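You operate a simulated robot arm through the tools that you are given. There is no shell and no other tool.

Carry out the task below with a simulated robot arm. There is one attempt and no reset: what you move stays moved.

## Task
Switch on and start the drum in high gear at speed 2.

Only the result counts: the job must be done as asked and must still hold three seconds after the hand-in. Knocking over, shifting, dropping, spilling or breaking anything else fails it.

## Robot
A 7-joint arm with a two-finger parallel gripper, fixed in place. Base frame: the origin is at the foot of the arm, x ahead of it, y to its left, z up. Units: mm, degrees, N and s.
Its first joint turns from -166.0 to 166.0 degrees. Payload 4.4 kg.
Tool frame: the origin (TCP) lies between the finger pads and is the grasp point; the fingertips stand 23 mm ahead of it; z points along the fingers, y is the line along which they close. Largest opening 94 mm; finger width 38, thickness 10; the body of the gripper, 54 by 96 mm, starts 39 mm behind the TCP.
Orientation is told as [roll, pitch, yaw] about the base's x, y, z axes, in that order, counted from this pose: with the fingers straight down and closing along the base's y, the tool's x points along the base's -x, its y along +y and its z along -z.

## Interface
- The arm moves only by the tool arm_command. Its argument "moves" is a list of rows, each an object of numbers (a shift or turn left out is 0, a gripper value left out holds the last): "wx", "wy", "wz": the turn, a rotation vector about the base's x, y, z in degrees; "x", "y", "z": the shift along the base's x, y, z in mm; "hand": the gripper command, from -1 (shut) to 1 (fully open), values between in proportion. In form: [{"wx": .., "wy": .., "wz": .., "x": .., "y": .., "z": .., "hand": ..}, ...]. A call has 1 to 20 rows; each row is the pose to reach, as a shift and turn from the pose commanded when the call began. A row lasts 0.2 s, in which the tool goes at most 50 mm and 8.6 degrees; a call with a longer step from one row to the next is refused whole, and so is a gripper value outside its range. Where a pose cannot be reached the arm comes as near as it can. A force on the tool above 80 N (or 10 N above the force at the start of the call, whichever is more), or a blocked arm, ends the call early, and 0.2 s more pass. The fingers move at their own pace (about 72 mm/s each) and stop on an object; they squeeze with about 40 N. The grip force told is the motor's: it shows also when the fingers shut on nothing. Time passes only in rows, and 0.2 s behind the last, so rows that repeat a pose let the fingers close. It gives the time, the measured TCP pose, the force on the tool (base axes), the opening and the grip force at its end, in the units of the frame above (readings bear some noise), with the torque about the TCP (base axes, N m) and any sound that the robot's microphone picked up.
- Cameras (640 x 400 px; columns grow to the right, rows downward): "scene" is fixed at [218.5, 649.4, 1609]; the picture's right is [-0.50, -0.87, 0.00], its down [-0.48, 0.28, -0.83] and it looks along [0.72, -0.41, -0.55] (base axes); focal length 214 px, centre (320, 200). "wrist" rides on the gripper at [86, 16, -75] in the tool frame; the picture's right is [-0.18, 0.98, 0.00], its down [-0.58, -0.11, -0.81] and it looks along [-0.79, -0.15, 0.59] (tool axes); focal length 243 px, centre (320, 200). There is no depth. A picture from a camera that has moved, and an enlarged one, comes with that camera's place and axes in the base frame and with its lens.
- get_image(camera): a new picture of that camera. No time passes.
- inspect(camera, box): a new picture of the part [left, top, right, bottom] of that camera's present view, enlarged. No time passes.
- sign_off(): hands the job in; it is judged then, once.

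Nothing tells you positions but the pictures and the camera data. Unless the task says otherwise, let go and move clear before handing in.

The tools are called after "Request:" as a command line: name --argument value ..., lists and objects as JSON in quotes. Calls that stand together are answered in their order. arm_command: Moves the arm, as the interface text tells. Its arguments: {"type":"object","properties":{"moves":{"type":"array","items":{"type":"object","properties":{"wx":{"type":"number"},"wy":{"type":"number"},"wz":{"type":"number"},"x":{"type":"number"},"y":{"type":"number"},"z":{"type":"number"},"hand":{"type":"number"}}}}},"required":["moves"]} The other tools are called the same way: get_image (camera) takes a picture; inspect (camera, box) takes an enlarged picture of a part of a camera's view; sign_off () hands the job in.

At the start:

```text
time_s: 0.0
tool_pos: [644.6, 84.5, 1563.2]
tcp_rot: [0.0, 0.0, 0.0]
ft_force: [-0.3, 0.3, -0.4]
moment: [0.02, -0.02, -0.02]
gripper_width: 93.8
finger_force: 0.1
```

scene: 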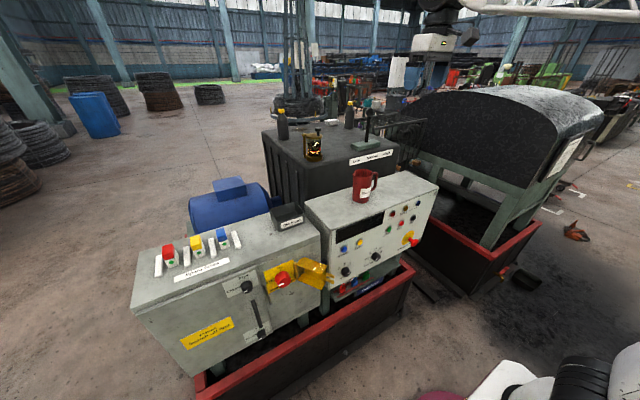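
wrist: 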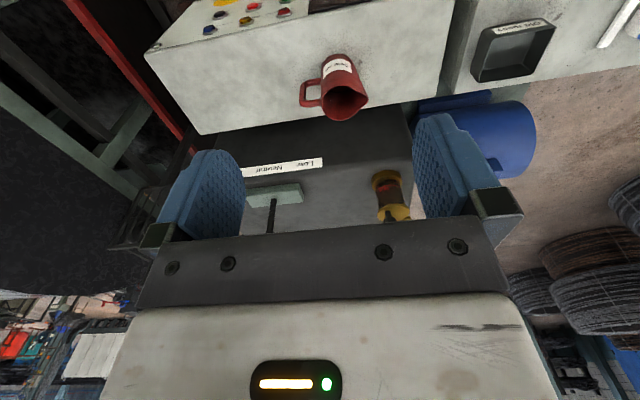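

I see a machine with a left cabinet (coloured levers/buttons, a yellow guarded red knob), a control panel box with a mug on top, and a dark gearbox with a lever and label. I'll look at enlarged views before moving anything.

Request:
inspect --camera "scene" --box '[300, 170, 440, 300]'

Request:
inspect --camera "scene" --box '[130, 210, 340, 380]'

Request:
inspect --camera "scene" --box '[260, 90, 430, 200]'

Request:
inspect --camera "wrist" --box '[140, 0, 460, 240]'

```text
3.08 times, centred on (370, 235) of scene
camera zoom: at [218.5, 649.4, 1609.0], right [-0.5, -0.87, 0.0], down [-0.48, 0.28, -0.83], along [0.72, -0.41, -0.55], focal length 660 px, centre (166, 92)
```

zoom: 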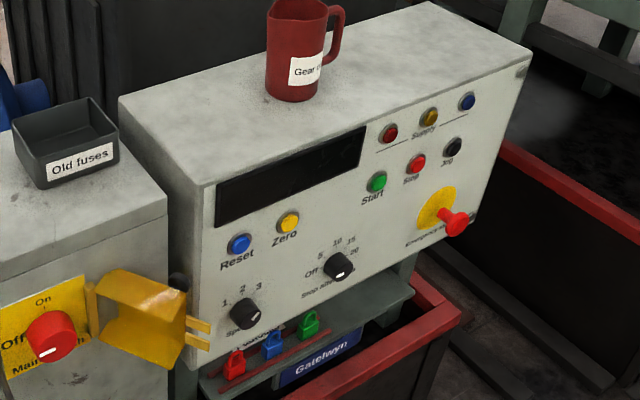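

```text
2.35 times, centred on (235, 295) of scene
camera zoom: at [218.5, 649.4, 1609.0], right [-0.5, -0.87, 0.0], down [-0.48, 0.28, -0.83], along [0.72, -0.41, -0.55], focal length 505 px, centre (520, -24)
```

zoom: 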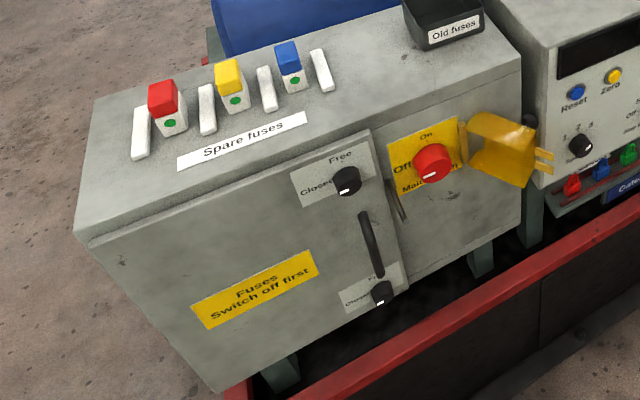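

```text
3.64 times, centred on (345, 145) of scene
camera zoom: at [218.5, 649.4, 1609.0], right [-0.5, -0.87, 0.0], down [-0.48, 0.28, -0.83], along [0.72, -0.41, -0.55], focal length 780 px, centre (229, 400)
```

zoom: 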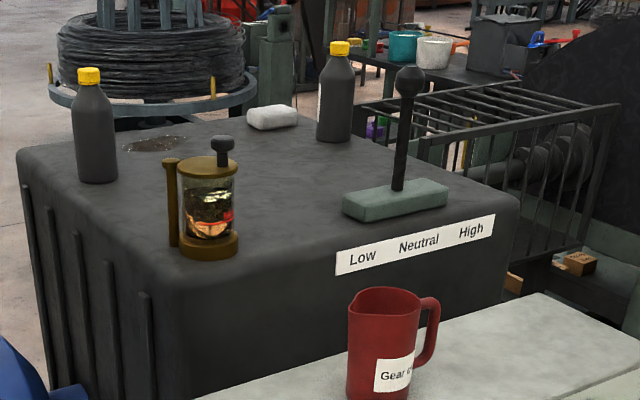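

```text
1.67 times, centred on (300, 120) of wrist
camera zoom: at [559.3, 100.6, 1636.8], right [0.18, 0.98, 0.0], down [0.58, -0.11, 0.81], along [0.79, -0.15, -0.59], focal length 404 px, centre (353, 333)
```

zoom: 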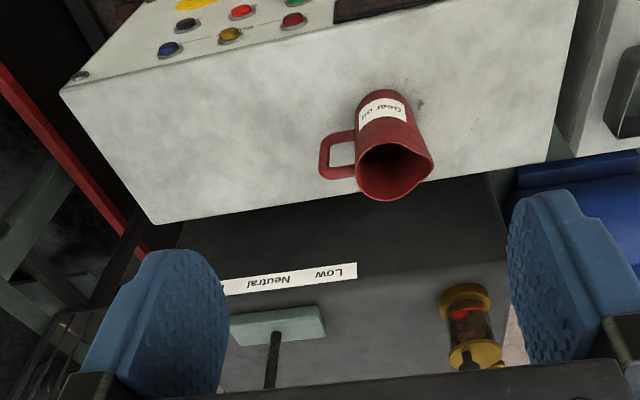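

The panel box faces the robot (toward -x), its top at about z=1096, and the gear lever is on the gearbox behind it at about [1076, -130, 1234]. I'll back the gripper off along -x to view the front panel with the wrist camera.

Request:
arm_command --moves '[{"x": -45}, {"x": -90}, {"x": -135}, {"x": -180}, {"x": -225}, {"x": -270}, {"x": -300}]'

Request:
get_image --camera "wrist"

Request:
get_image --camera "scene"

```text
time_s: 1.6
tool_pos: [344.5, 84.1, 1562.8]
tcp_rot: [0.1, 0.1, -0.1]
ft_force: [1.0, 1.0, -0.7]
moment: [0.01, 0.05, 0.0]
gripper_width: 94.1
finger_force: 0.0
```

```text
taken
camera wrist: at [258.3, 100.3, 1636.7], right [0.18, 0.98, 0.0], down [0.58, -0.11, 0.81], along [0.79, -0.15, -0.59], focal length 243 px, centre (320, 200)
```

wrist: 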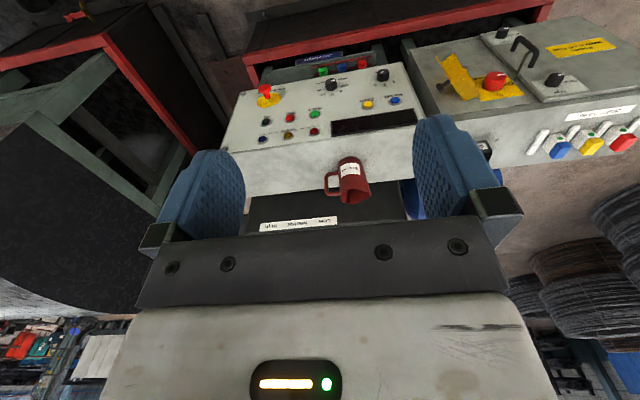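

```text
taken
```

scene: 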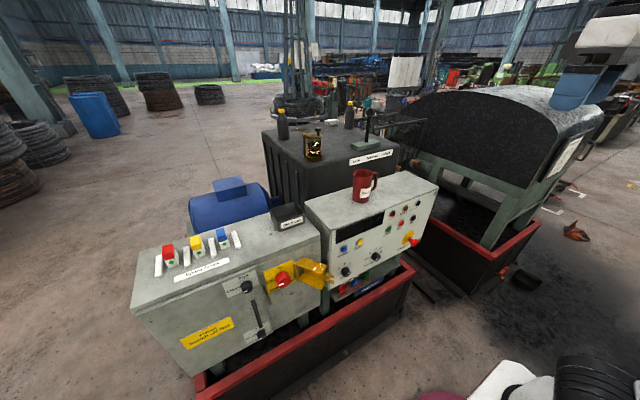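

Request:
inspect --camera "wrist" --box '[200, 20, 430, 170]'

Request:
inspect --camera "wrist" --box '[410, 0, 640, 170]'

Request:
inspect --camera "wrist" --box '[0, 0, 260, 200]'

Request:
inspect --camera "scene" --box '[400, 70, 620, 300]'

```text
2.67 times, centred on (315, 95) of wrist
camera zoom: at [258.3, 100.3, 1636.7], right [0.18, 0.98, 0.0], down [0.58, -0.11, 0.81], along [0.79, -0.15, -0.59], focal length 647 px, centre (333, 480)
```

zoom: 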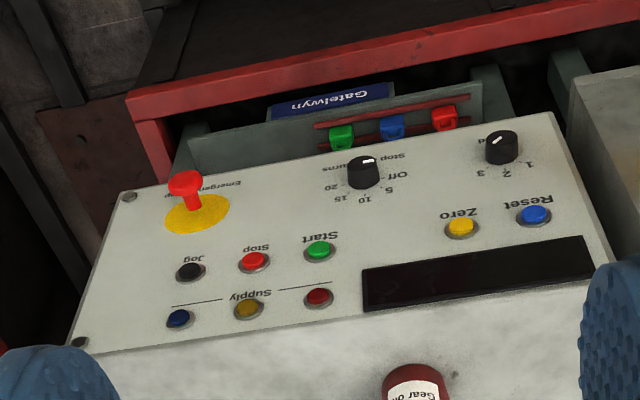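

```text
2.35 times, centred on (525, 85) of wrist
camera zoom: at [258.3, 100.3, 1636.7], right [0.18, 0.98, 0.0], down [0.58, -0.11, 0.81], along [0.79, -0.15, -0.59], focal length 571 px, centre (-162, 471)
```

zoom: 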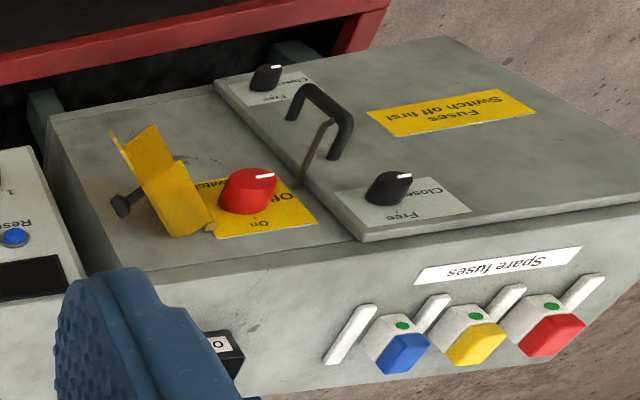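

```text
2.00 times, centred on (130, 100) of wrist
camera zoom: at [258.3, 100.3, 1636.7], right [0.18, 0.98, 0.0], down [0.58, -0.11, 0.81], along [0.79, -0.15, -0.59], focal length 485 px, centre (700, 400)
```

zoom: 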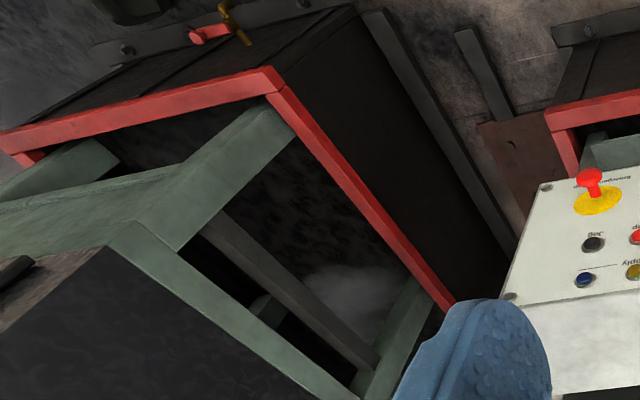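

```text
1.74 times, centred on (510, 185) of scene
camera zoom: at [218.5, 649.4, 1609.0], right [-0.5, -0.87, 0.0], down [-0.48, 0.28, -0.83], along [0.72, -0.41, -0.55], focal length 373 px, centre (-10, 226)
```

zoom: 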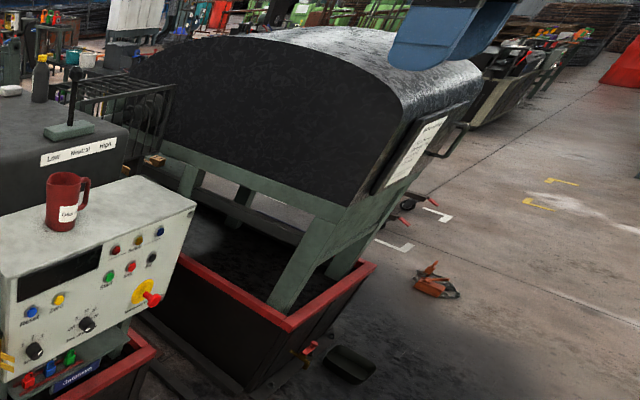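

Supply lamps are off, the main switch appears Off behind an open yellow flap, and the drum hood has a notice on it. I'll read the notice and the finer details of each control.

Request:
inspect --camera "scene" --box '[530, 120, 610, 190]'

Request:
inspect --camera "scene" --box '[250, 240, 350, 310]'

Request:
inspect --camera "scene" --box '[320, 220, 380, 300]'

Request:
inspect --camera "scene" --box '[150, 225, 250, 290]'

Request:
inspect --camera "wrist" --box '[230, 60, 330, 140]'

Request:
inspect --camera "wrist" --box '[320, 50, 420, 120]'

```text
5.71 times, centred on (570, 155) of scene
camera zoom: at [218.5, 649.4, 1609.0], right [-0.5, -0.87, 0.0], down [-0.48, 0.28, -0.83], along [0.72, -0.41, -0.55], focal length 1226 px, centre (-1109, 457)
```

zoom: 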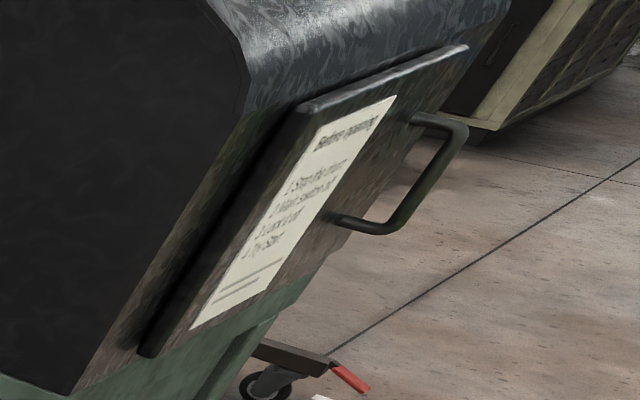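

```text
5.71 times, centred on (300, 275) of scene
camera zoom: at [218.5, 649.4, 1609.0], right [-0.5, -0.87, 0.0], down [-0.48, 0.28, -0.83], along [0.72, -0.41, -0.55], focal length 1226 px, centre (434, -229)
```

zoom: 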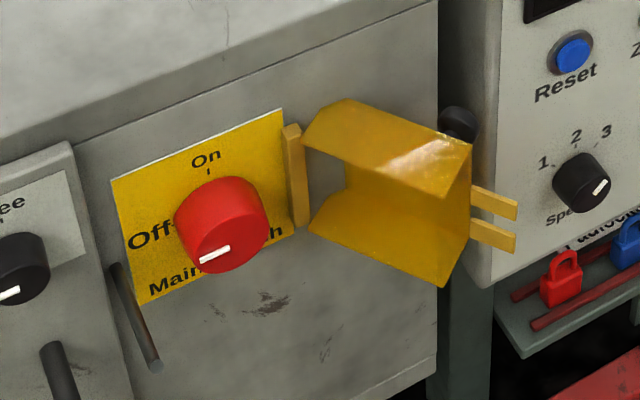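

```text
5.00 times, centred on (350, 260) of scene
camera zoom: at [218.5, 649.4, 1609.0], right [-0.5, -0.87, 0.0], down [-0.48, 0.28, -0.83], along [0.72, -0.41, -0.55], focal length 1072 px, centre (170, -100)
```

zoom: 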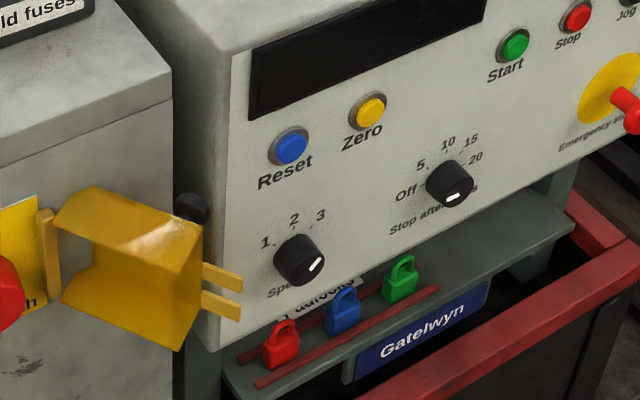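

```text
6.15 times, centred on (200, 258) of scene
camera zoom: at [218.5, 649.4, 1609.0], right [-0.5, -0.87, 0.0], down [-0.48, 0.28, -0.83], along [0.72, -0.41, -0.55], focal length 1320 px, centre (1058, -154)
```

zoom: 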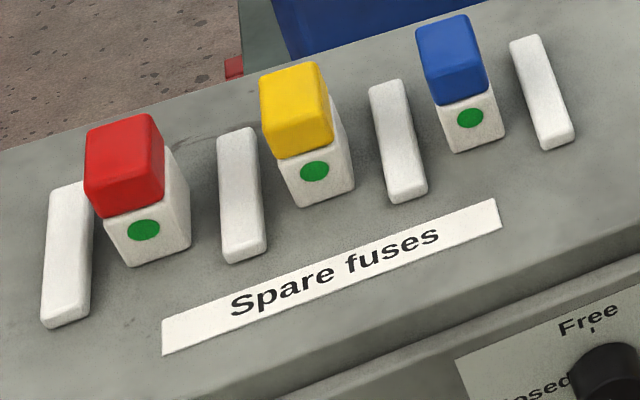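

```text
5.00 times, centred on (280, 100) of wrist
camera zoom: at [258.3, 100.3, 1636.7], right [0.18, 0.98, 0.0], down [0.58, -0.11, 0.81], along [0.79, -0.15, -0.59], focal length 1213 px, centre (520, 700)
```

zoom: 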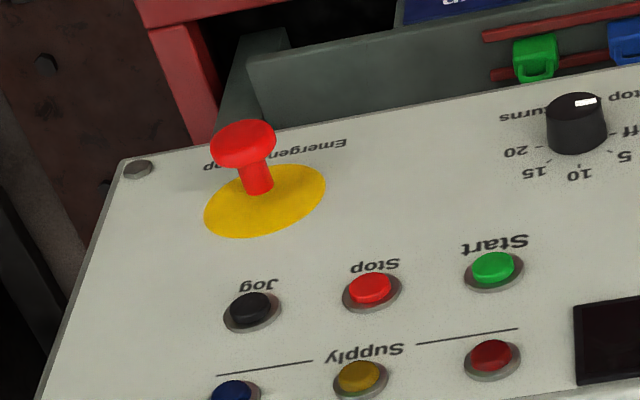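

```text
5.71 times, centred on (370, 85) of wrist
camera zoom: at [258.3, 100.3, 1636.7], right [0.18, 0.98, 0.0], down [0.58, -0.11, 0.81], along [0.79, -0.15, -0.59], focal length 1386 px, centre (34, 857)
```

zoom: 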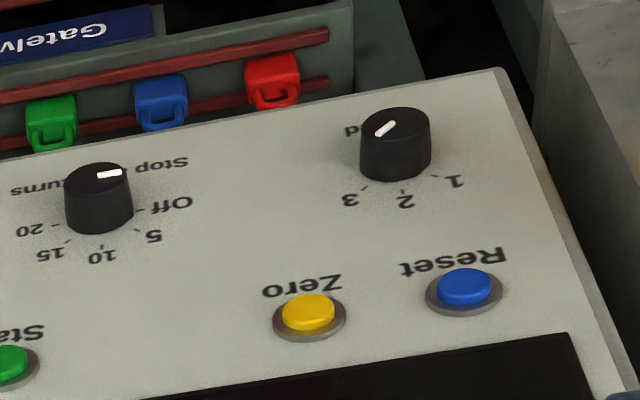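

I triangulated the layout:
- The panel face is vertical at x≈708, with the button row at z≈951.
- The speed knob is at 3 and needs to go to 2.
- Stop-after is Off.
- The main switch, at about [683, 520, 955], points to Off.
- The lever is in Neutral.

Next I'll turn the tool horizontal, pointing +x, in clear air.

Request:
arm_command --moves '[{"x": 20, "wy": -8.2}, {"x": 40, "wy": -16.4}, {"x": 60, "wy": -24.6}, {"x": 80, "wy": -32.8}, {"x": 100, "wy": -41}, {"x": 120, "wy": -49.2}, {"x": 140, "wy": -57.4}, {"x": 160, "wy": -65.6}, {"x": 180, "wy": -73.8}, {"x": 200, "wy": -82}, {"x": 200, "wy": -90}]'

Request:
get_image --camera "wrist"

Request:
get_image --camera "scene"

```text
time_s: 4.0
tool_pos: [541.4, 82.9, 1568.2]
tcp_rot: [170.3, -89.4, -170.2]
ft_force: [-3.1, 0.0, 5.4]
moment: [-0.04, 0.32, 0.09]
gripper_width: 93.8
finger_force: 0.1
```

```text
taken
camera wrist: at [468.7, 100.0, 1481.3], right [0.0, 0.98, 0.19], down [-0.81, -0.11, 0.57], along [0.58, -0.15, 0.8], focal length 243 px, centre (320, 200)
```

wrist: 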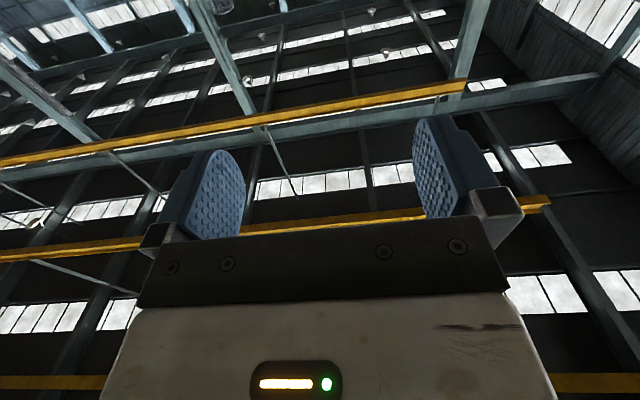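

```text
taken
```

scene: 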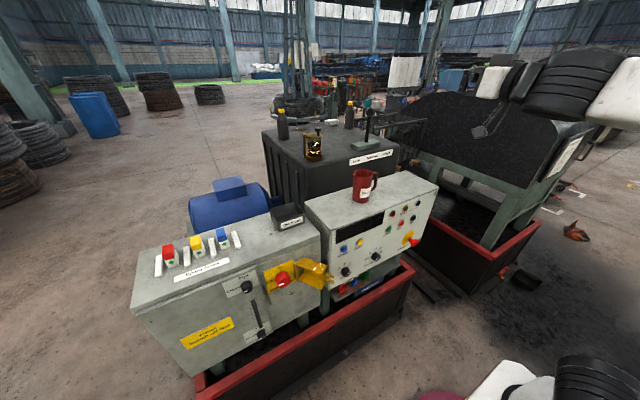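

The tool is now horizontal and the camera sits below the gripper. I take the gear lever to stand upright at about (1072, -127), with its ball near z=1384. I'll approach it high over the panel box and clear of the mug.

Request:
arm_command --moves '[{"x": 0, "y": -40, "z": 0}, {"x": 0, "y": -80, "z": 0}, {"x": 30, "y": -115, "z": -10}, {"x": 60, "y": -150, "z": -20}, {"x": 95, "y": -180, "z": -35}, {"x": 130, "y": -205, "z": -50}, {"x": 170, "y": -211, "z": -70}, {"x": 210, "y": -211, "z": -90}, {"x": 250, "y": -211, "z": -110}, {"x": 290, "y": -211, "z": -130}, {"x": 325, "y": -211, "z": -150}, {"x": 355, "y": -211, "z": -163}]'

Request:
get_image --camera "wrist"

Request:
get_image --camera "scene"

```text
time_s: 6.6
tool_pos: [900.5, -127.3, 1400.7]
tcp_rot: [-168.4, -89.9, 168.3]
ft_force: [0.6, 0.2, -0.1]
moment: [0.01, 0.03, 0.0]
gripper_width: 93.9
finger_force: 0.1
```

```text
taken
camera wrist: at [826.3, -109.7, 1313.1], right [0.0, 0.98, 0.18], down [-0.81, -0.11, 0.58], along [0.59, -0.15, 0.79], focal length 243 px, centre (320, 200)
```

wrist: 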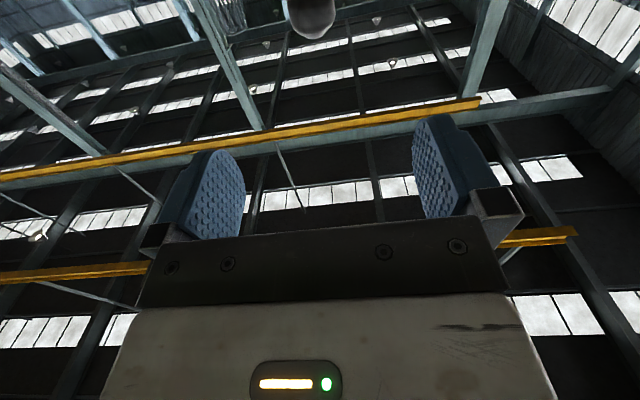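

```text
taken
```

scene: 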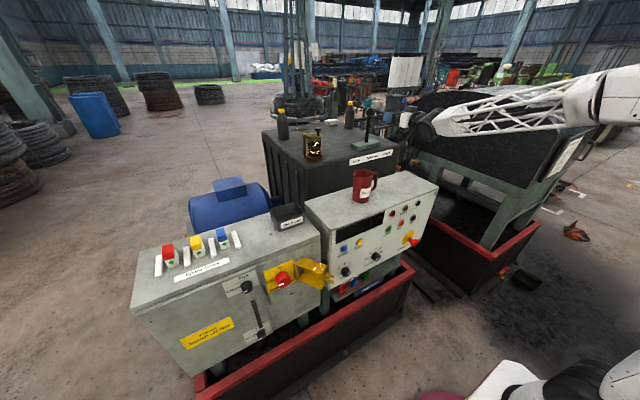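

The ball shows in the wrist view exactly where predicted (about [1072, -128, 1382]). I'll advance with open fingers to straddle the ball, then narrow the gap without gripping it.

Request:
arm_command --moves '[{"x": 30, "y": 0, "z": -10}, {"x": 60, "y": 0, "z": -20}, {"x": 90, "y": 0, "z": -22}, {"x": 120, "y": 0, "z": -22}, {"x": 145, "y": 0, "z": -22}, {"x": 165, "y": 0, "z": -22}, {"x": 165, "y": 0, "z": -22, "hand": 0.28}, {"x": 165, "y": 0, "z": -22, "hand": 0.28}]'

Request:
get_image --camera "wrist"

Request:
inspect --camera "scene" --box '[300, 80, 460, 180]'

```text
time_s: 8.4
tool_pos: [1066.4, -126.4, 1378.0]
tcp_rot: [90.8, -90.0, -90.9]
ft_force: [0.0, 0.1, 0.5]
moment: [0.01, 0.01, 0.0]
gripper_width: 60.2
finger_force: 0.0
```

```text
taken
camera wrist: at [991.3, -110.0, 1290.3], right [0.0, 0.98, 0.18], down [-0.81, -0.11, 0.58], along [0.59, -0.15, 0.79], focal length 243 px, centre (320, 200)
```

wrist: 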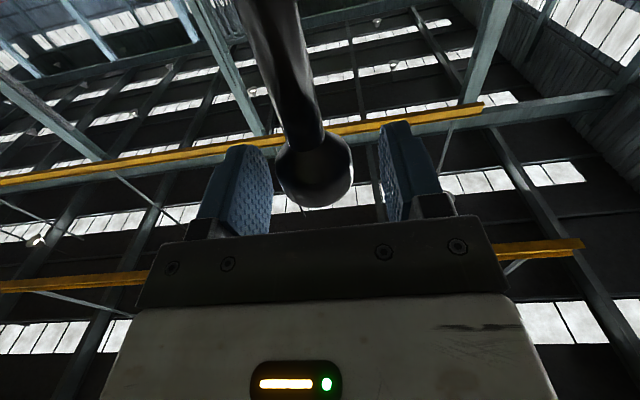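

```text
4.00 times, centred on (380, 130) of scene
camera zoom: at [218.5, 649.4, 1609.0], right [-0.5, -0.87, 0.0], down [-0.48, 0.28, -0.83], along [0.72, -0.41, -0.55], focal length 858 px, centre (80, 480)
```

zoom: 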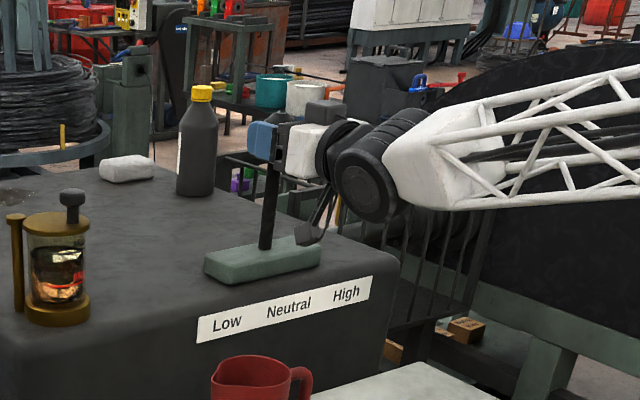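

The ball sits between the open fingers. I'll push toward -y (High) in small steps.

Request:
arm_command --moves '[{"y": -6}, {"y": -12}, {"y": -18}, {"y": -24}, {"y": -30}, {"y": -36}, {"y": -42}, {"y": -42}]'

Request:
get_image --camera "wrist"

Request:
inspect --camera "scene" --box '[300, 80, 460, 180]'

```text
time_s: 10.2
tool_pos: [1065.2, -168.8, 1377.0]
tcp_rot: [77.1, -90.0, -77.2]
ft_force: [-0.5, 1.6, -0.2]
moment: [-0.03, 0.03, 0.03]
gripper_width: 60.6
finger_force: 0.5
```

```text
taken
camera wrist: at [990.8, -152.8, 1290.5], right [0.0, 0.98, 0.18], down [-0.81, -0.11, 0.58], along [0.59, -0.15, 0.79], focal length 243 px, centre (320, 200)
```

wrist: 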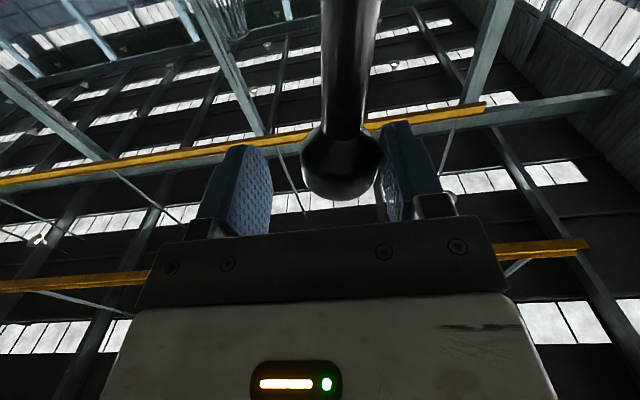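

```text
4.00 times, centred on (380, 130) of scene
camera zoom: at [218.5, 649.4, 1609.0], right [-0.5, -0.87, 0.0], down [-0.48, 0.28, -0.83], along [0.72, -0.41, -0.55], focal length 858 px, centre (80, 480)
```

zoom: 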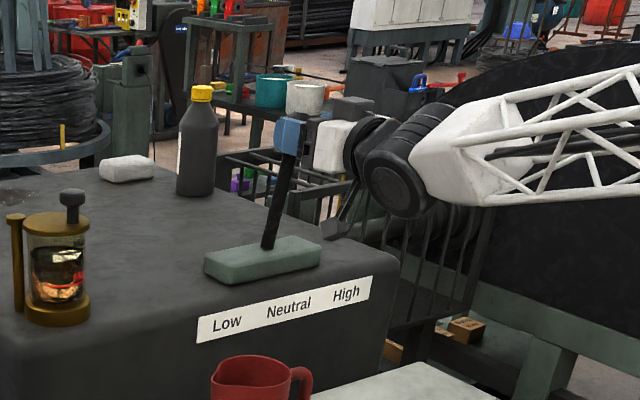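

The lever is moving toward High with little resistance. I'll keep pushing in small steps and watch for a stop or a click.

Request:
arm_command --moves '[{"y": -5, "z": -1}, {"y": -10, "z": -2}, {"y": -15, "z": -3}, {"y": -20, "z": -4}, {"y": -25, "z": -5}, {"y": -30, "z": -6}, {"y": -30, "z": -6}]'

Request:
get_image --camera "wrist"

Request:
inspect --camera "scene" --box '[300, 80, 460, 180]'

```text
time_s: 11.8
tool_pos: [1063.8, -199.7, 1371.7]
tcp_rot: [40.6, -90.0, -40.5]
ft_force: [0.1, -1.8, -0.6]
moment: [0.0, 0.06, -0.05]
gripper_width: 61.6
finger_force: 1.4
```

```text
taken
camera wrist: at [990.9, -182.9, 1284.6], right [0.0, 0.98, 0.18], down [-0.81, -0.11, 0.58], along [0.59, -0.15, 0.79], focal length 243 px, centre (320, 200)
```

wrist: 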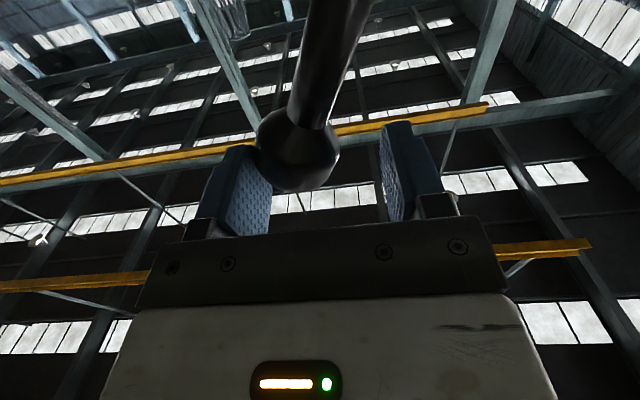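

```text
4.00 times, centred on (380, 130) of scene
camera zoom: at [218.5, 649.4, 1609.0], right [-0.5, -0.87, 0.0], down [-0.48, 0.28, -0.83], along [0.72, -0.41, -0.55], focal length 858 px, centre (80, 480)
```

zoom: 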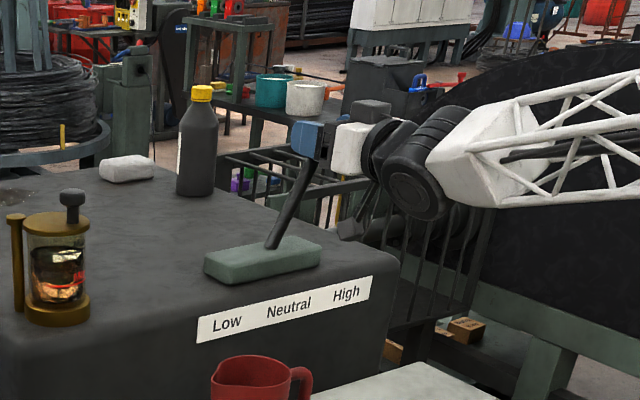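

The lever has snapped past centre and now rests against the far finger, so it is being drawn to High by itself. I'll move on a little to let it settle and push gently against its stop.

Request:
arm_command --moves '[{"y": -5, "z": -2}, {"y": -10, "z": -4}, {"y": -15, "z": -6}, {"y": -20, "z": -8}, {"y": -20, "z": -8}]'

Request:
get_image --camera "wrist"

Request:
inspect --camera "scene" --box '[300, 80, 460, 180]'

```text
time_s: 13.0
tool_pos: [1065.8, -218.7, 1364.0]
tcp_rot: [116.2, -89.9, -116.1]
ft_force: [0.8, 0.2, -0.4]
moment: [-0.01, -0.01, 0.02]
gripper_width: 60.3
finger_force: 0.1
```

```text
taken
camera wrist: at [991.2, -202.5, 1277.0], right [0.0, 0.98, 0.18], down [-0.81, -0.11, 0.58], along [0.59, -0.15, 0.79], focal length 243 px, centre (320, 200)
```

wrist: 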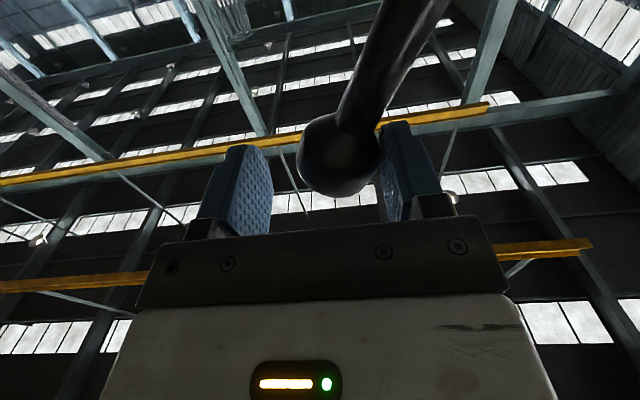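

```text
4.00 times, centred on (380, 130) of scene
camera zoom: at [218.5, 649.4, 1609.0], right [-0.5, -0.87, 0.0], down [-0.48, 0.28, -0.83], along [0.72, -0.41, -0.55], focal length 858 px, centre (80, 480)
```

zoom: 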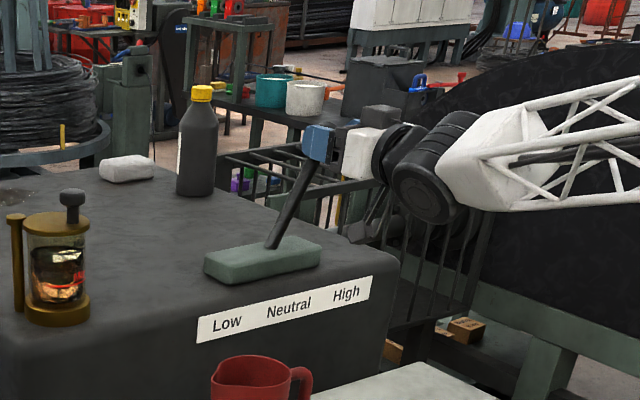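

The ball now rests free, tilted well toward High. I'll nudge further to confirm it is at its end position.

Request:
arm_command --moves '[{"y": -4, "z": 0}, {"y": -8, "z": 0}, {"y": -12, "z": 0}]'

Request:
get_image --camera "wrist"

```text
time_s: 13.8
tool_pos: [1066.6, -228.6, 1364.6]
tcp_rot: [-122.8, -90.0, 122.8]
ft_force: [-3.8, 36.4, -2.3]
moment: [-0.25, -0.01, 0.69]
gripper_width: 76.2
finger_force: 18.9
```

```text
taken
camera wrist: at [991.6, -212.5, 1277.1], right [0.0, 0.98, 0.18], down [-0.81, -0.11, 0.58], along [0.59, -0.15, 0.79], focal length 243 px, centre (320, 200)
```

wrist: 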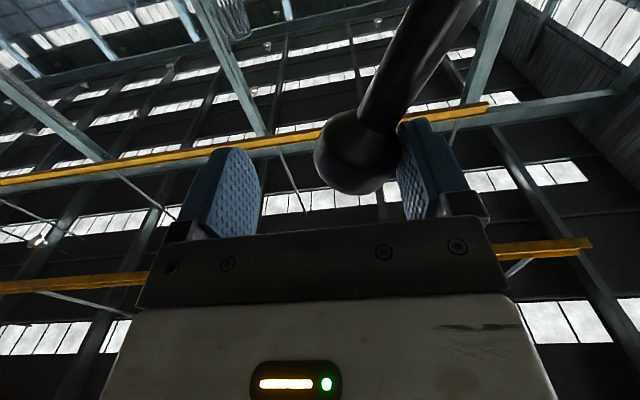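

The lever is at a hard stop (36 N), so it is fully in High. I'll back off, open the fingers, withdraw along -x and check that it stays.

Request:
arm_command --moves '[{"y": 8, "hand": 1}, {"y": 16, "hand": 1}, {"y": 18, "hand": 1}, {"y": 18, "x": -40, "hand": 1}, {"y": 18, "x": -85, "z": 5}, {"y": 18, "x": -130, "z": 15}, {"y": 18, "x": -175, "z": 25}, {"y": 18, "x": -220, "z": 35}, {"y": 18, "x": -265, "z": 35}, {"y": 18, "x": -310, "z": 35}, {"y": 18, "x": -355, "z": 35}, {"y": 18, "x": -400, "z": 35}, {"y": 18, "x": -445, "z": 35}]'

Request:
get_image --camera "scene"

Request:
inspect --camera "scene" --box '[300, 80, 460, 180]'

```text
time_s: 16.6
tool_pos: [621.5, -213.6, 1397.0]
tcp_rot: [30.6, -89.7, -30.5]
ft_force: [0.1, 0.1, 0.4]
moment: [0.01, -0.01, 0.01]
gripper_width: 94.0
finger_force: 0.1
```

```text
taken
```

scene: 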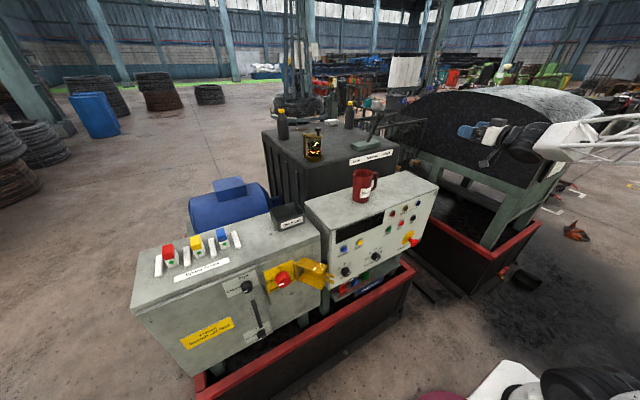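

```text
4.00 times, centred on (380, 130) of scene
camera zoom: at [218.5, 649.4, 1609.0], right [-0.5, -0.87, 0.0], down [-0.48, 0.28, -0.83], along [0.72, -0.41, -0.55], focal length 858 px, centre (80, 480)
```

zoom: 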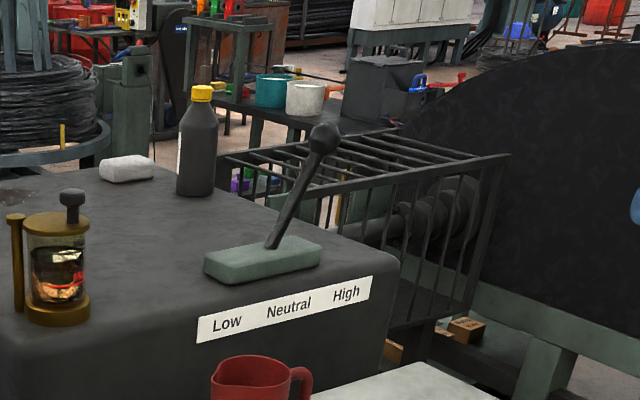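

The lever stays in High on its own. For the panel controls I want the camera above the gripper rather than near the padlock shelf, so I'll roll the tool about its own axis here in clear air.

Request:
arm_command --moves '[{"wx": 8.5}, {"wx": 17}, {"wx": 25.5}, {"wx": 34}, {"wx": 42.5}, {"wx": 51}, {"wx": 59.5}, {"wx": 68}, {"wx": 76.5}, {"wx": 85}, {"wx": 90}, {"wx": 90}]'

Request:
get_image --camera "wrist"

```text
time_s: 19.2
tool_pos: [619.8, -212.6, 1398.1]
tcp_rot: [90.1, 0.1, -90.0]
ft_force: [-0.5, -0.1, 0.4]
moment: [0.01, 0.02, -0.05]
gripper_width: 93.9
finger_force: 0.1
```

```text
taken
camera wrist: at [546.2, -126.0, 1414.5], right [0.0, -0.19, 0.98], down [-0.81, -0.58, -0.11], along [0.59, -0.79, -0.15], focal length 243 px, centre (320, 200)
```

wrist: 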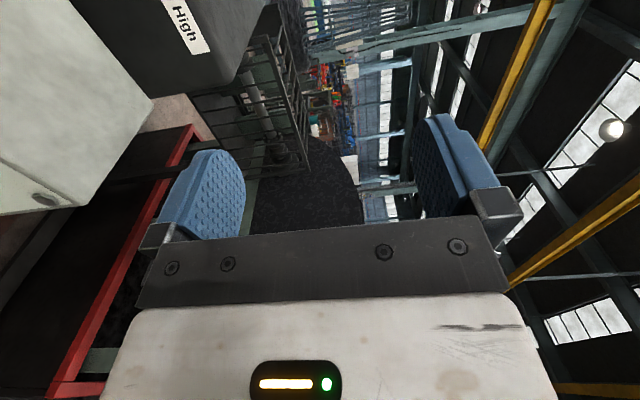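

The first 90° of roll worked. I'll continue to the camera-above orientation.

Request:
arm_command --moves '[{"wx": 8.5}, {"wx": 17}, {"wx": 25.5}, {"wx": 34}, {"wx": 42.5}, {"wx": 51}, {"wx": 59.5}, {"wx": 68}, {"wx": 76.5}, {"wx": 85}, {"wx": 90}, {"wx": 90}]'

Request:
get_image --camera "wrist"

Request:
get_image --camera "scene"

```text
time_s: 21.8
tool_pos: [642.7, -68.3, 1406.5]
tcp_rot: [63.2, 88.0, -124.4]
ft_force: [-0.7, -0.4, 0.0]
moment: [-0.01, -0.02, 0.01]
gripper_width: 94.1
finger_force: 0.0
out of reach, approached as far as the arm can: row 5, 6, 7, 8, 9, 10, 11, 12
```

```text
taken
camera wrist: at [569.0, -71.2, 1495.5], right [-0.13, -0.98, -0.15], down [-0.8, 0.2, -0.57], along [0.59, 0.05, -0.81], focal length 243 px, centre (320, 200)
```

wrist: 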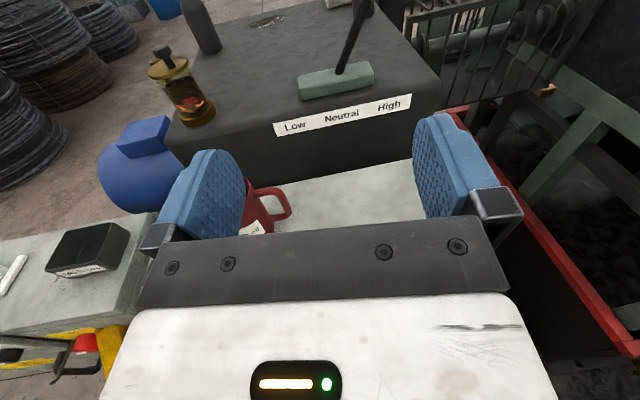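

```text
taken
```

scene: 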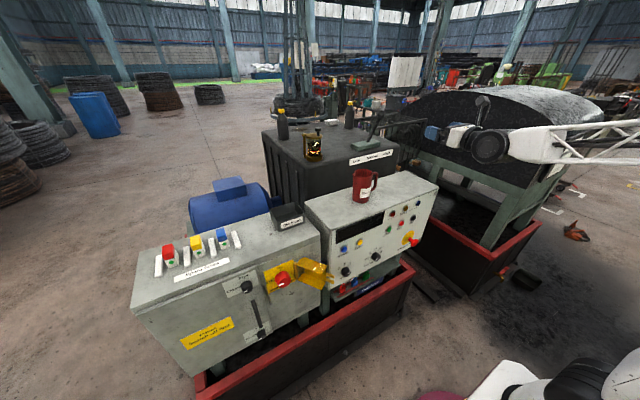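

The roll nearly completed but ran into a joint limit at this y position. I'll shift toward +y, where the work is, to see if the pose becomes reachable.

Request:
arm_command --moves '[{"y": 45}, {"y": 90}, {"y": 135}, {"y": 180}, {"y": 180}]'

Request:
get_image --camera "wrist"

```text
time_s: 23.0
tool_pos: [643.1, 112.5, 1408.8]
tcp_rot: [66.0, 87.9, -121.5]
ft_force: [-0.2, -0.4, 0.4]
moment: [-0.01, -0.01, -0.01]
gripper_width: 94.0
finger_force: 0.1
```

```text
taken
camera wrist: at [569.4, 109.0, 1496.6], right [-0.13, -0.98, -0.15], down [-0.8, 0.2, -0.57], along [0.59, 0.04, -0.81], focal length 243 px, centre (320, 200)
```

wrist: 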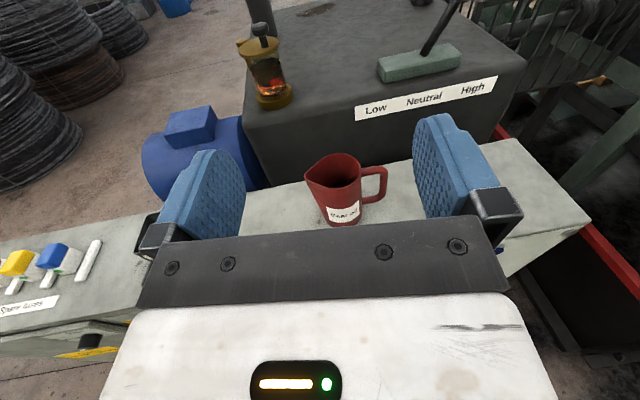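

The arm kept its reached orientation, about 7.5° off in yaw. I'll move back and down in front of the panel, then square up there and re-measure the knobs with the wrist camera.

Request:
arm_command --moves '[{"x": -30, "y": 10, "z": 0}, {"x": -60, "y": 20, "z": -5}, {"x": -90, "y": 30, "z": -25}, {"x": -115, "y": 40, "z": -60}, {"x": -135, "y": 50, "z": -100}, {"x": -145, "y": 60, "z": -140}, {"x": -150, "y": 70, "z": -180}, {"x": -155, "y": 80, "z": -220}, {"x": -160, "y": 85, "z": -250}, {"x": -160, "y": 85, "z": -250}]'

Request:
get_image --camera "wrist"

Request:
get_image --camera "scene"

```text
time_s: 25.2
tool_pos: [481.7, 196.7, 1159.3]
tcp_rot: [66.5, 88.0, -121.1]
ft_force: [0.9, 0.2, 0.4]
moment: [0.02, 0.01, -0.01]
gripper_width: 94.2
finger_force: 0.1
```

```text
taken
camera wrist: at [409.2, 193.8, 1247.4], right [-0.13, -0.98, -0.15], down [-0.8, 0.2, -0.57], along [0.59, 0.04, -0.81], focal length 243 px, centre (320, 200)
```

wrist: 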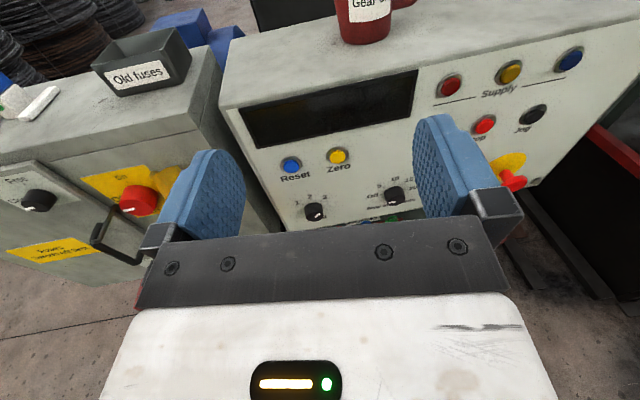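

```text
taken
```

scene: 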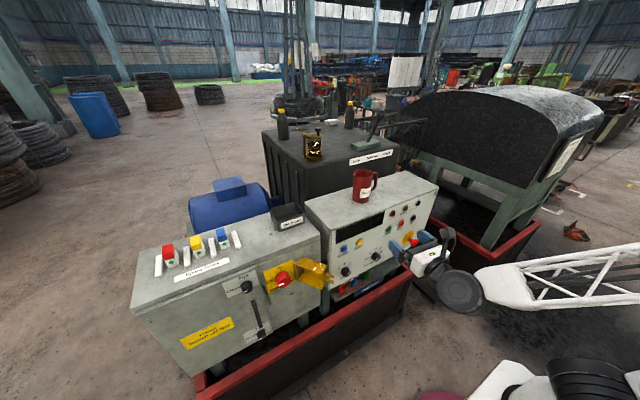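

The view over the panel is good. Now I'll square the tool to the panel normal.

Request:
arm_command --moves '[{"wx": 0.9, "wy": -0.45, "wz": 3.75}, {"wx": 1.8, "wy": -0.9, "wz": 7.5}, {"wx": 1.8, "wy": -0.9, "wz": 7.5}]'

Request:
inspect --camera "wrist" --box '[200, 120, 480, 260]'

Request:
inspect --camera "scene" --box '[325, 255, 365, 285]'

Request:
inspect --camera "wrist" --box '[0, 120, 220, 260]'

```text
time_s: 26.0
tool_pos: [483.1, 196.8, 1160.6]
tcp_rot: [53.2, 89.9, -126.9]
ft_force: [0.3, -0.1, -0.2]
moment: [0.01, 0.0, 0.05]
gripper_width: 94.1
finger_force: 0.1
```

```text
2.29 times, centred on (340, 190) of wrist
camera zoom: at [409.0, 181.1, 1246.0], right [0.0, -0.98, -0.18], down [-0.81, 0.11, -0.58], along [0.59, 0.15, -0.79], focal length 555 px, centre (274, 223)
```

zoom: 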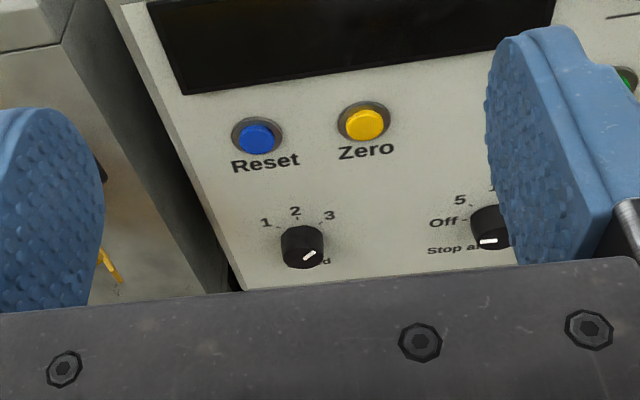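

```text
13.33 times, centred on (345, 270) of scene
camera zoom: at [218.5, 649.4, 1609.0], right [-0.5, -0.87, 0.0], down [-0.48, 0.28, -0.83], along [0.72, -0.41, -0.55], focal length 2860 px, centre (-13, -733)
```

zoom: 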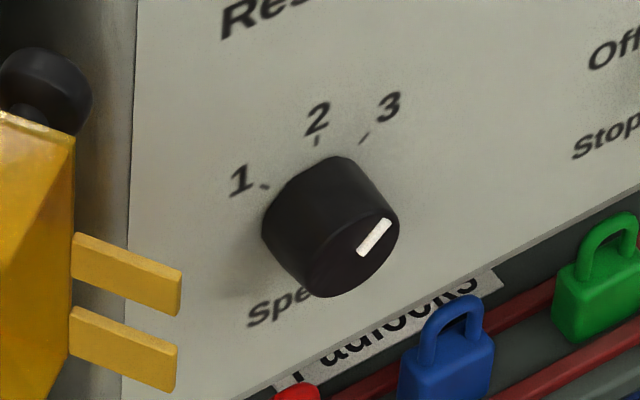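

```text
2.86 times, centred on (110, 190) of wrist
camera zoom: at [409.0, 181.1, 1246.0], right [0.0, -0.98, -0.18], down [-0.81, 0.11, -0.58], along [0.59, 0.15, -0.79], focal length 693 px, centre (920, 229)
```

zoom: 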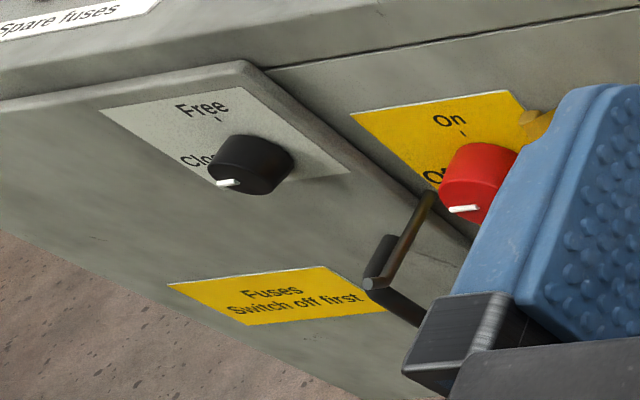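

The tool is now square to the panel. The speed knob is at about (y≈239, z≈811), with its face near x≈685. I'll descend in front of it, stop short of the panel and look again close up.

Request:
arm_command --moves '[{"y": 5, "z": -44}, {"y": 10, "z": -88}, {"y": 15, "z": -132}, {"y": 20, "z": -176}, {"y": 25, "z": -220}, {"y": 30, "z": -264}, {"y": 36, "z": -308}, {"y": 42, "z": -349}, {"x": 40, "y": 42, "z": -349}, {"x": 80, "y": 42, "z": -349}, {"x": 110, "y": 42, "z": -349}, {"x": 130, "y": 42, "z": -349}, {"x": 130, "y": 42, "z": -349}]'

Request:
get_image --camera "wrist"

Request:
get_image --camera "scene"

```text
time_s: 28.8
tool_pos: [613.3, 238.1, 810.7]
tcp_rot: [50.9, 89.9, -129.1]
ft_force: [0.3, 0.0, -0.5]
moment: [0.02, 0.02, -0.01]
gripper_width: 94.1
finger_force: 0.0
```

```text
taken
camera wrist: at [539.6, 222.9, 897.4], right [0.0, -0.98, -0.18], down [-0.81, 0.11, -0.58], along [0.59, 0.15, -0.79], focal length 243 px, centre (320, 200)
```

wrist: 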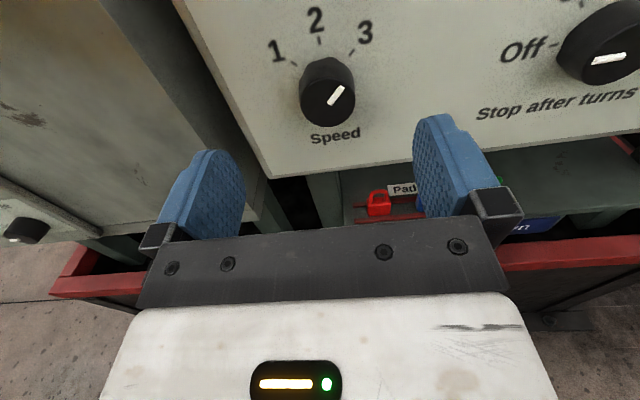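

```text
taken
```

scene: 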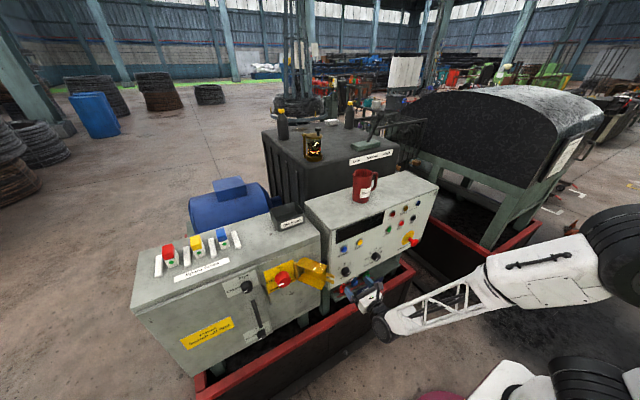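

The close view is clear, and I'll zoom in to measure the knob and its mark.

Request:
inspect --camera "wrist" --box '[260, 0, 420, 150]'

Request:
inspect --camera "scene" --box '[315, 245, 395, 310]'

```text
2.67 times, centred on (340, 75) of wrist
camera zoom: at [539.6, 222.9, 897.4], right [0.0, -0.98, -0.18], down [-0.81, 0.11, -0.58], along [0.59, 0.15, -0.79], focal length 647 px, centre (267, 533)
```

zoom: 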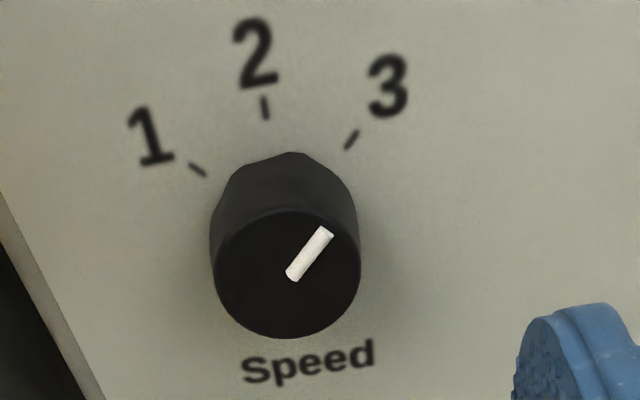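

```text
6.15 times, centred on (355, 278) of scene
camera zoom: at [218.5, 649.4, 1609.0], right [-0.5, -0.87, 0.0], down [-0.48, 0.28, -0.83], along [0.72, -0.41, -0.55], focal length 1320 px, centre (105, -277)
```

zoom: 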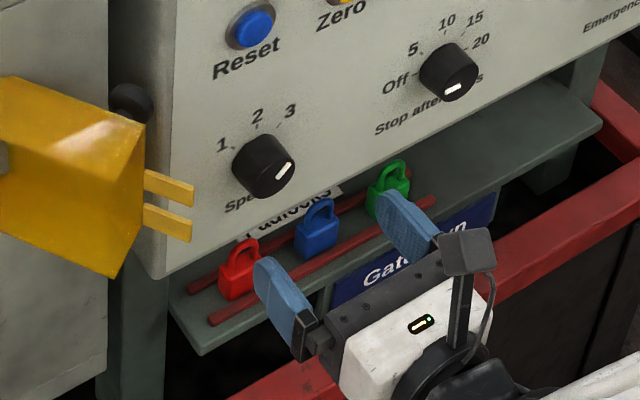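

The mark is clearly on 3. The knob axis is at y≈235, z≈807, with its face at x≈685 and a radius of about 18 mm. I'll approach with the fingers partly open and grip it.

Request:
arm_command --moves '[{"x": 0, "y": -3, "z": -3.5, "hand": 0.5}, {"x": 15, "y": -3, "z": -3.5, "hand": 0.5}, {"x": 30, "y": -3, "z": -3.5, "hand": 0.5}, {"x": 45, "y": -3, "z": -3.5, "hand": 0.5}, {"x": 56, "y": -3, "z": -3.5, "hand": 0.5}, {"x": 64, "y": -3, "z": -3.5, "hand": 0.5}, {"x": 64, "y": -3, "z": -3.5, "hand": 0.5}]'

Request:
get_image --camera "wrist"

Request:
inspect --camera "scene" --box '[315, 235, 395, 300]'

```text
time_s: 30.4
tool_pos: [675.8, 235.5, 807.7]
tcp_rot: [52.8, 89.7, -127.5]
ft_force: [-0.1, 0.9, 0.7]
moment: [-0.02, 0.02, 0.03]
gripper_width: 70.5
finger_force: 0.0
```

```text
taken
camera wrist: at [603.0, 219.9, 894.0], right [0.0, -0.98, -0.18], down [-0.81, 0.11, -0.58], along [0.59, 0.15, -0.79], focal length 243 px, centre (320, 200)
```

wrist: 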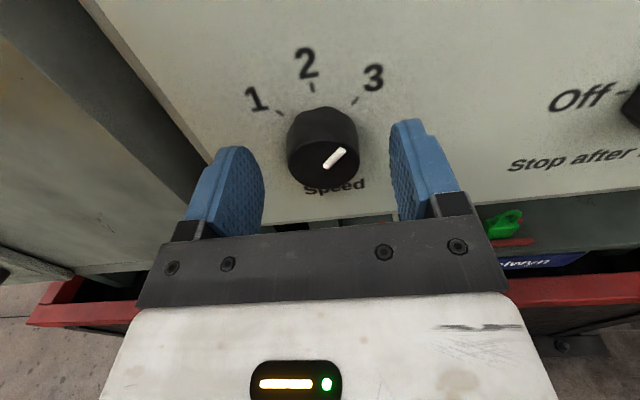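

```text
6.15 times, centred on (355, 268) of scene
camera zoom: at [218.5, 649.4, 1609.0], right [-0.5, -0.87, 0.0], down [-0.48, 0.28, -0.83], along [0.72, -0.41, -0.55], focal length 1320 px, centre (105, -215)
```

zoom: 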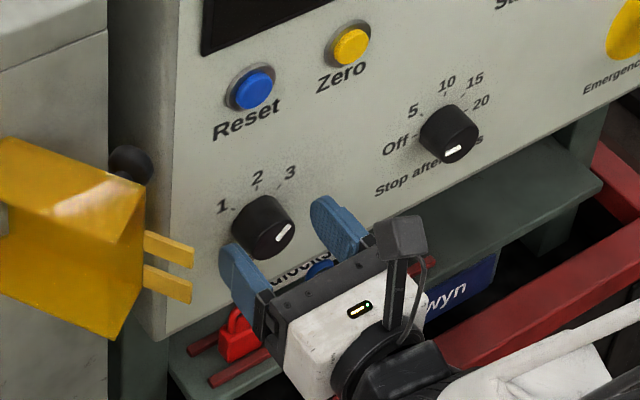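

I'm in front of the knob. I'll zoom in to check fingertip depth and centring before closing.

Request:
inspect --camera "wrist" --box '[200, 30, 460, 240]'

Request:
inspect --camera "scene" --box '[335, 255, 375, 285]'

```text
1.90 times, centred on (330, 135) of wrist
camera zoom: at [603.0, 219.9, 894.0], right [0.0, -0.98, -0.18], down [-0.81, 0.11, -0.58], along [0.59, 0.15, -0.79], focal length 462 px, centre (301, 324)
```

zoom: 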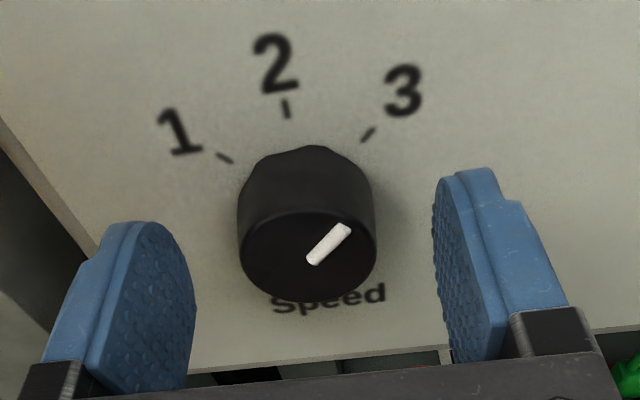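

```text
13.33 times, centred on (355, 270) of scene
camera zoom: at [218.5, 649.4, 1609.0], right [-0.5, -0.87, 0.0], down [-0.48, 0.28, -0.83], along [0.72, -0.41, -0.55], focal length 2860 px, centre (-147, -733)
```

zoom: 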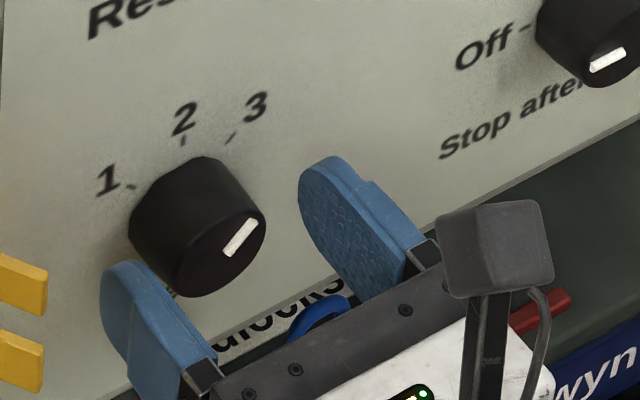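

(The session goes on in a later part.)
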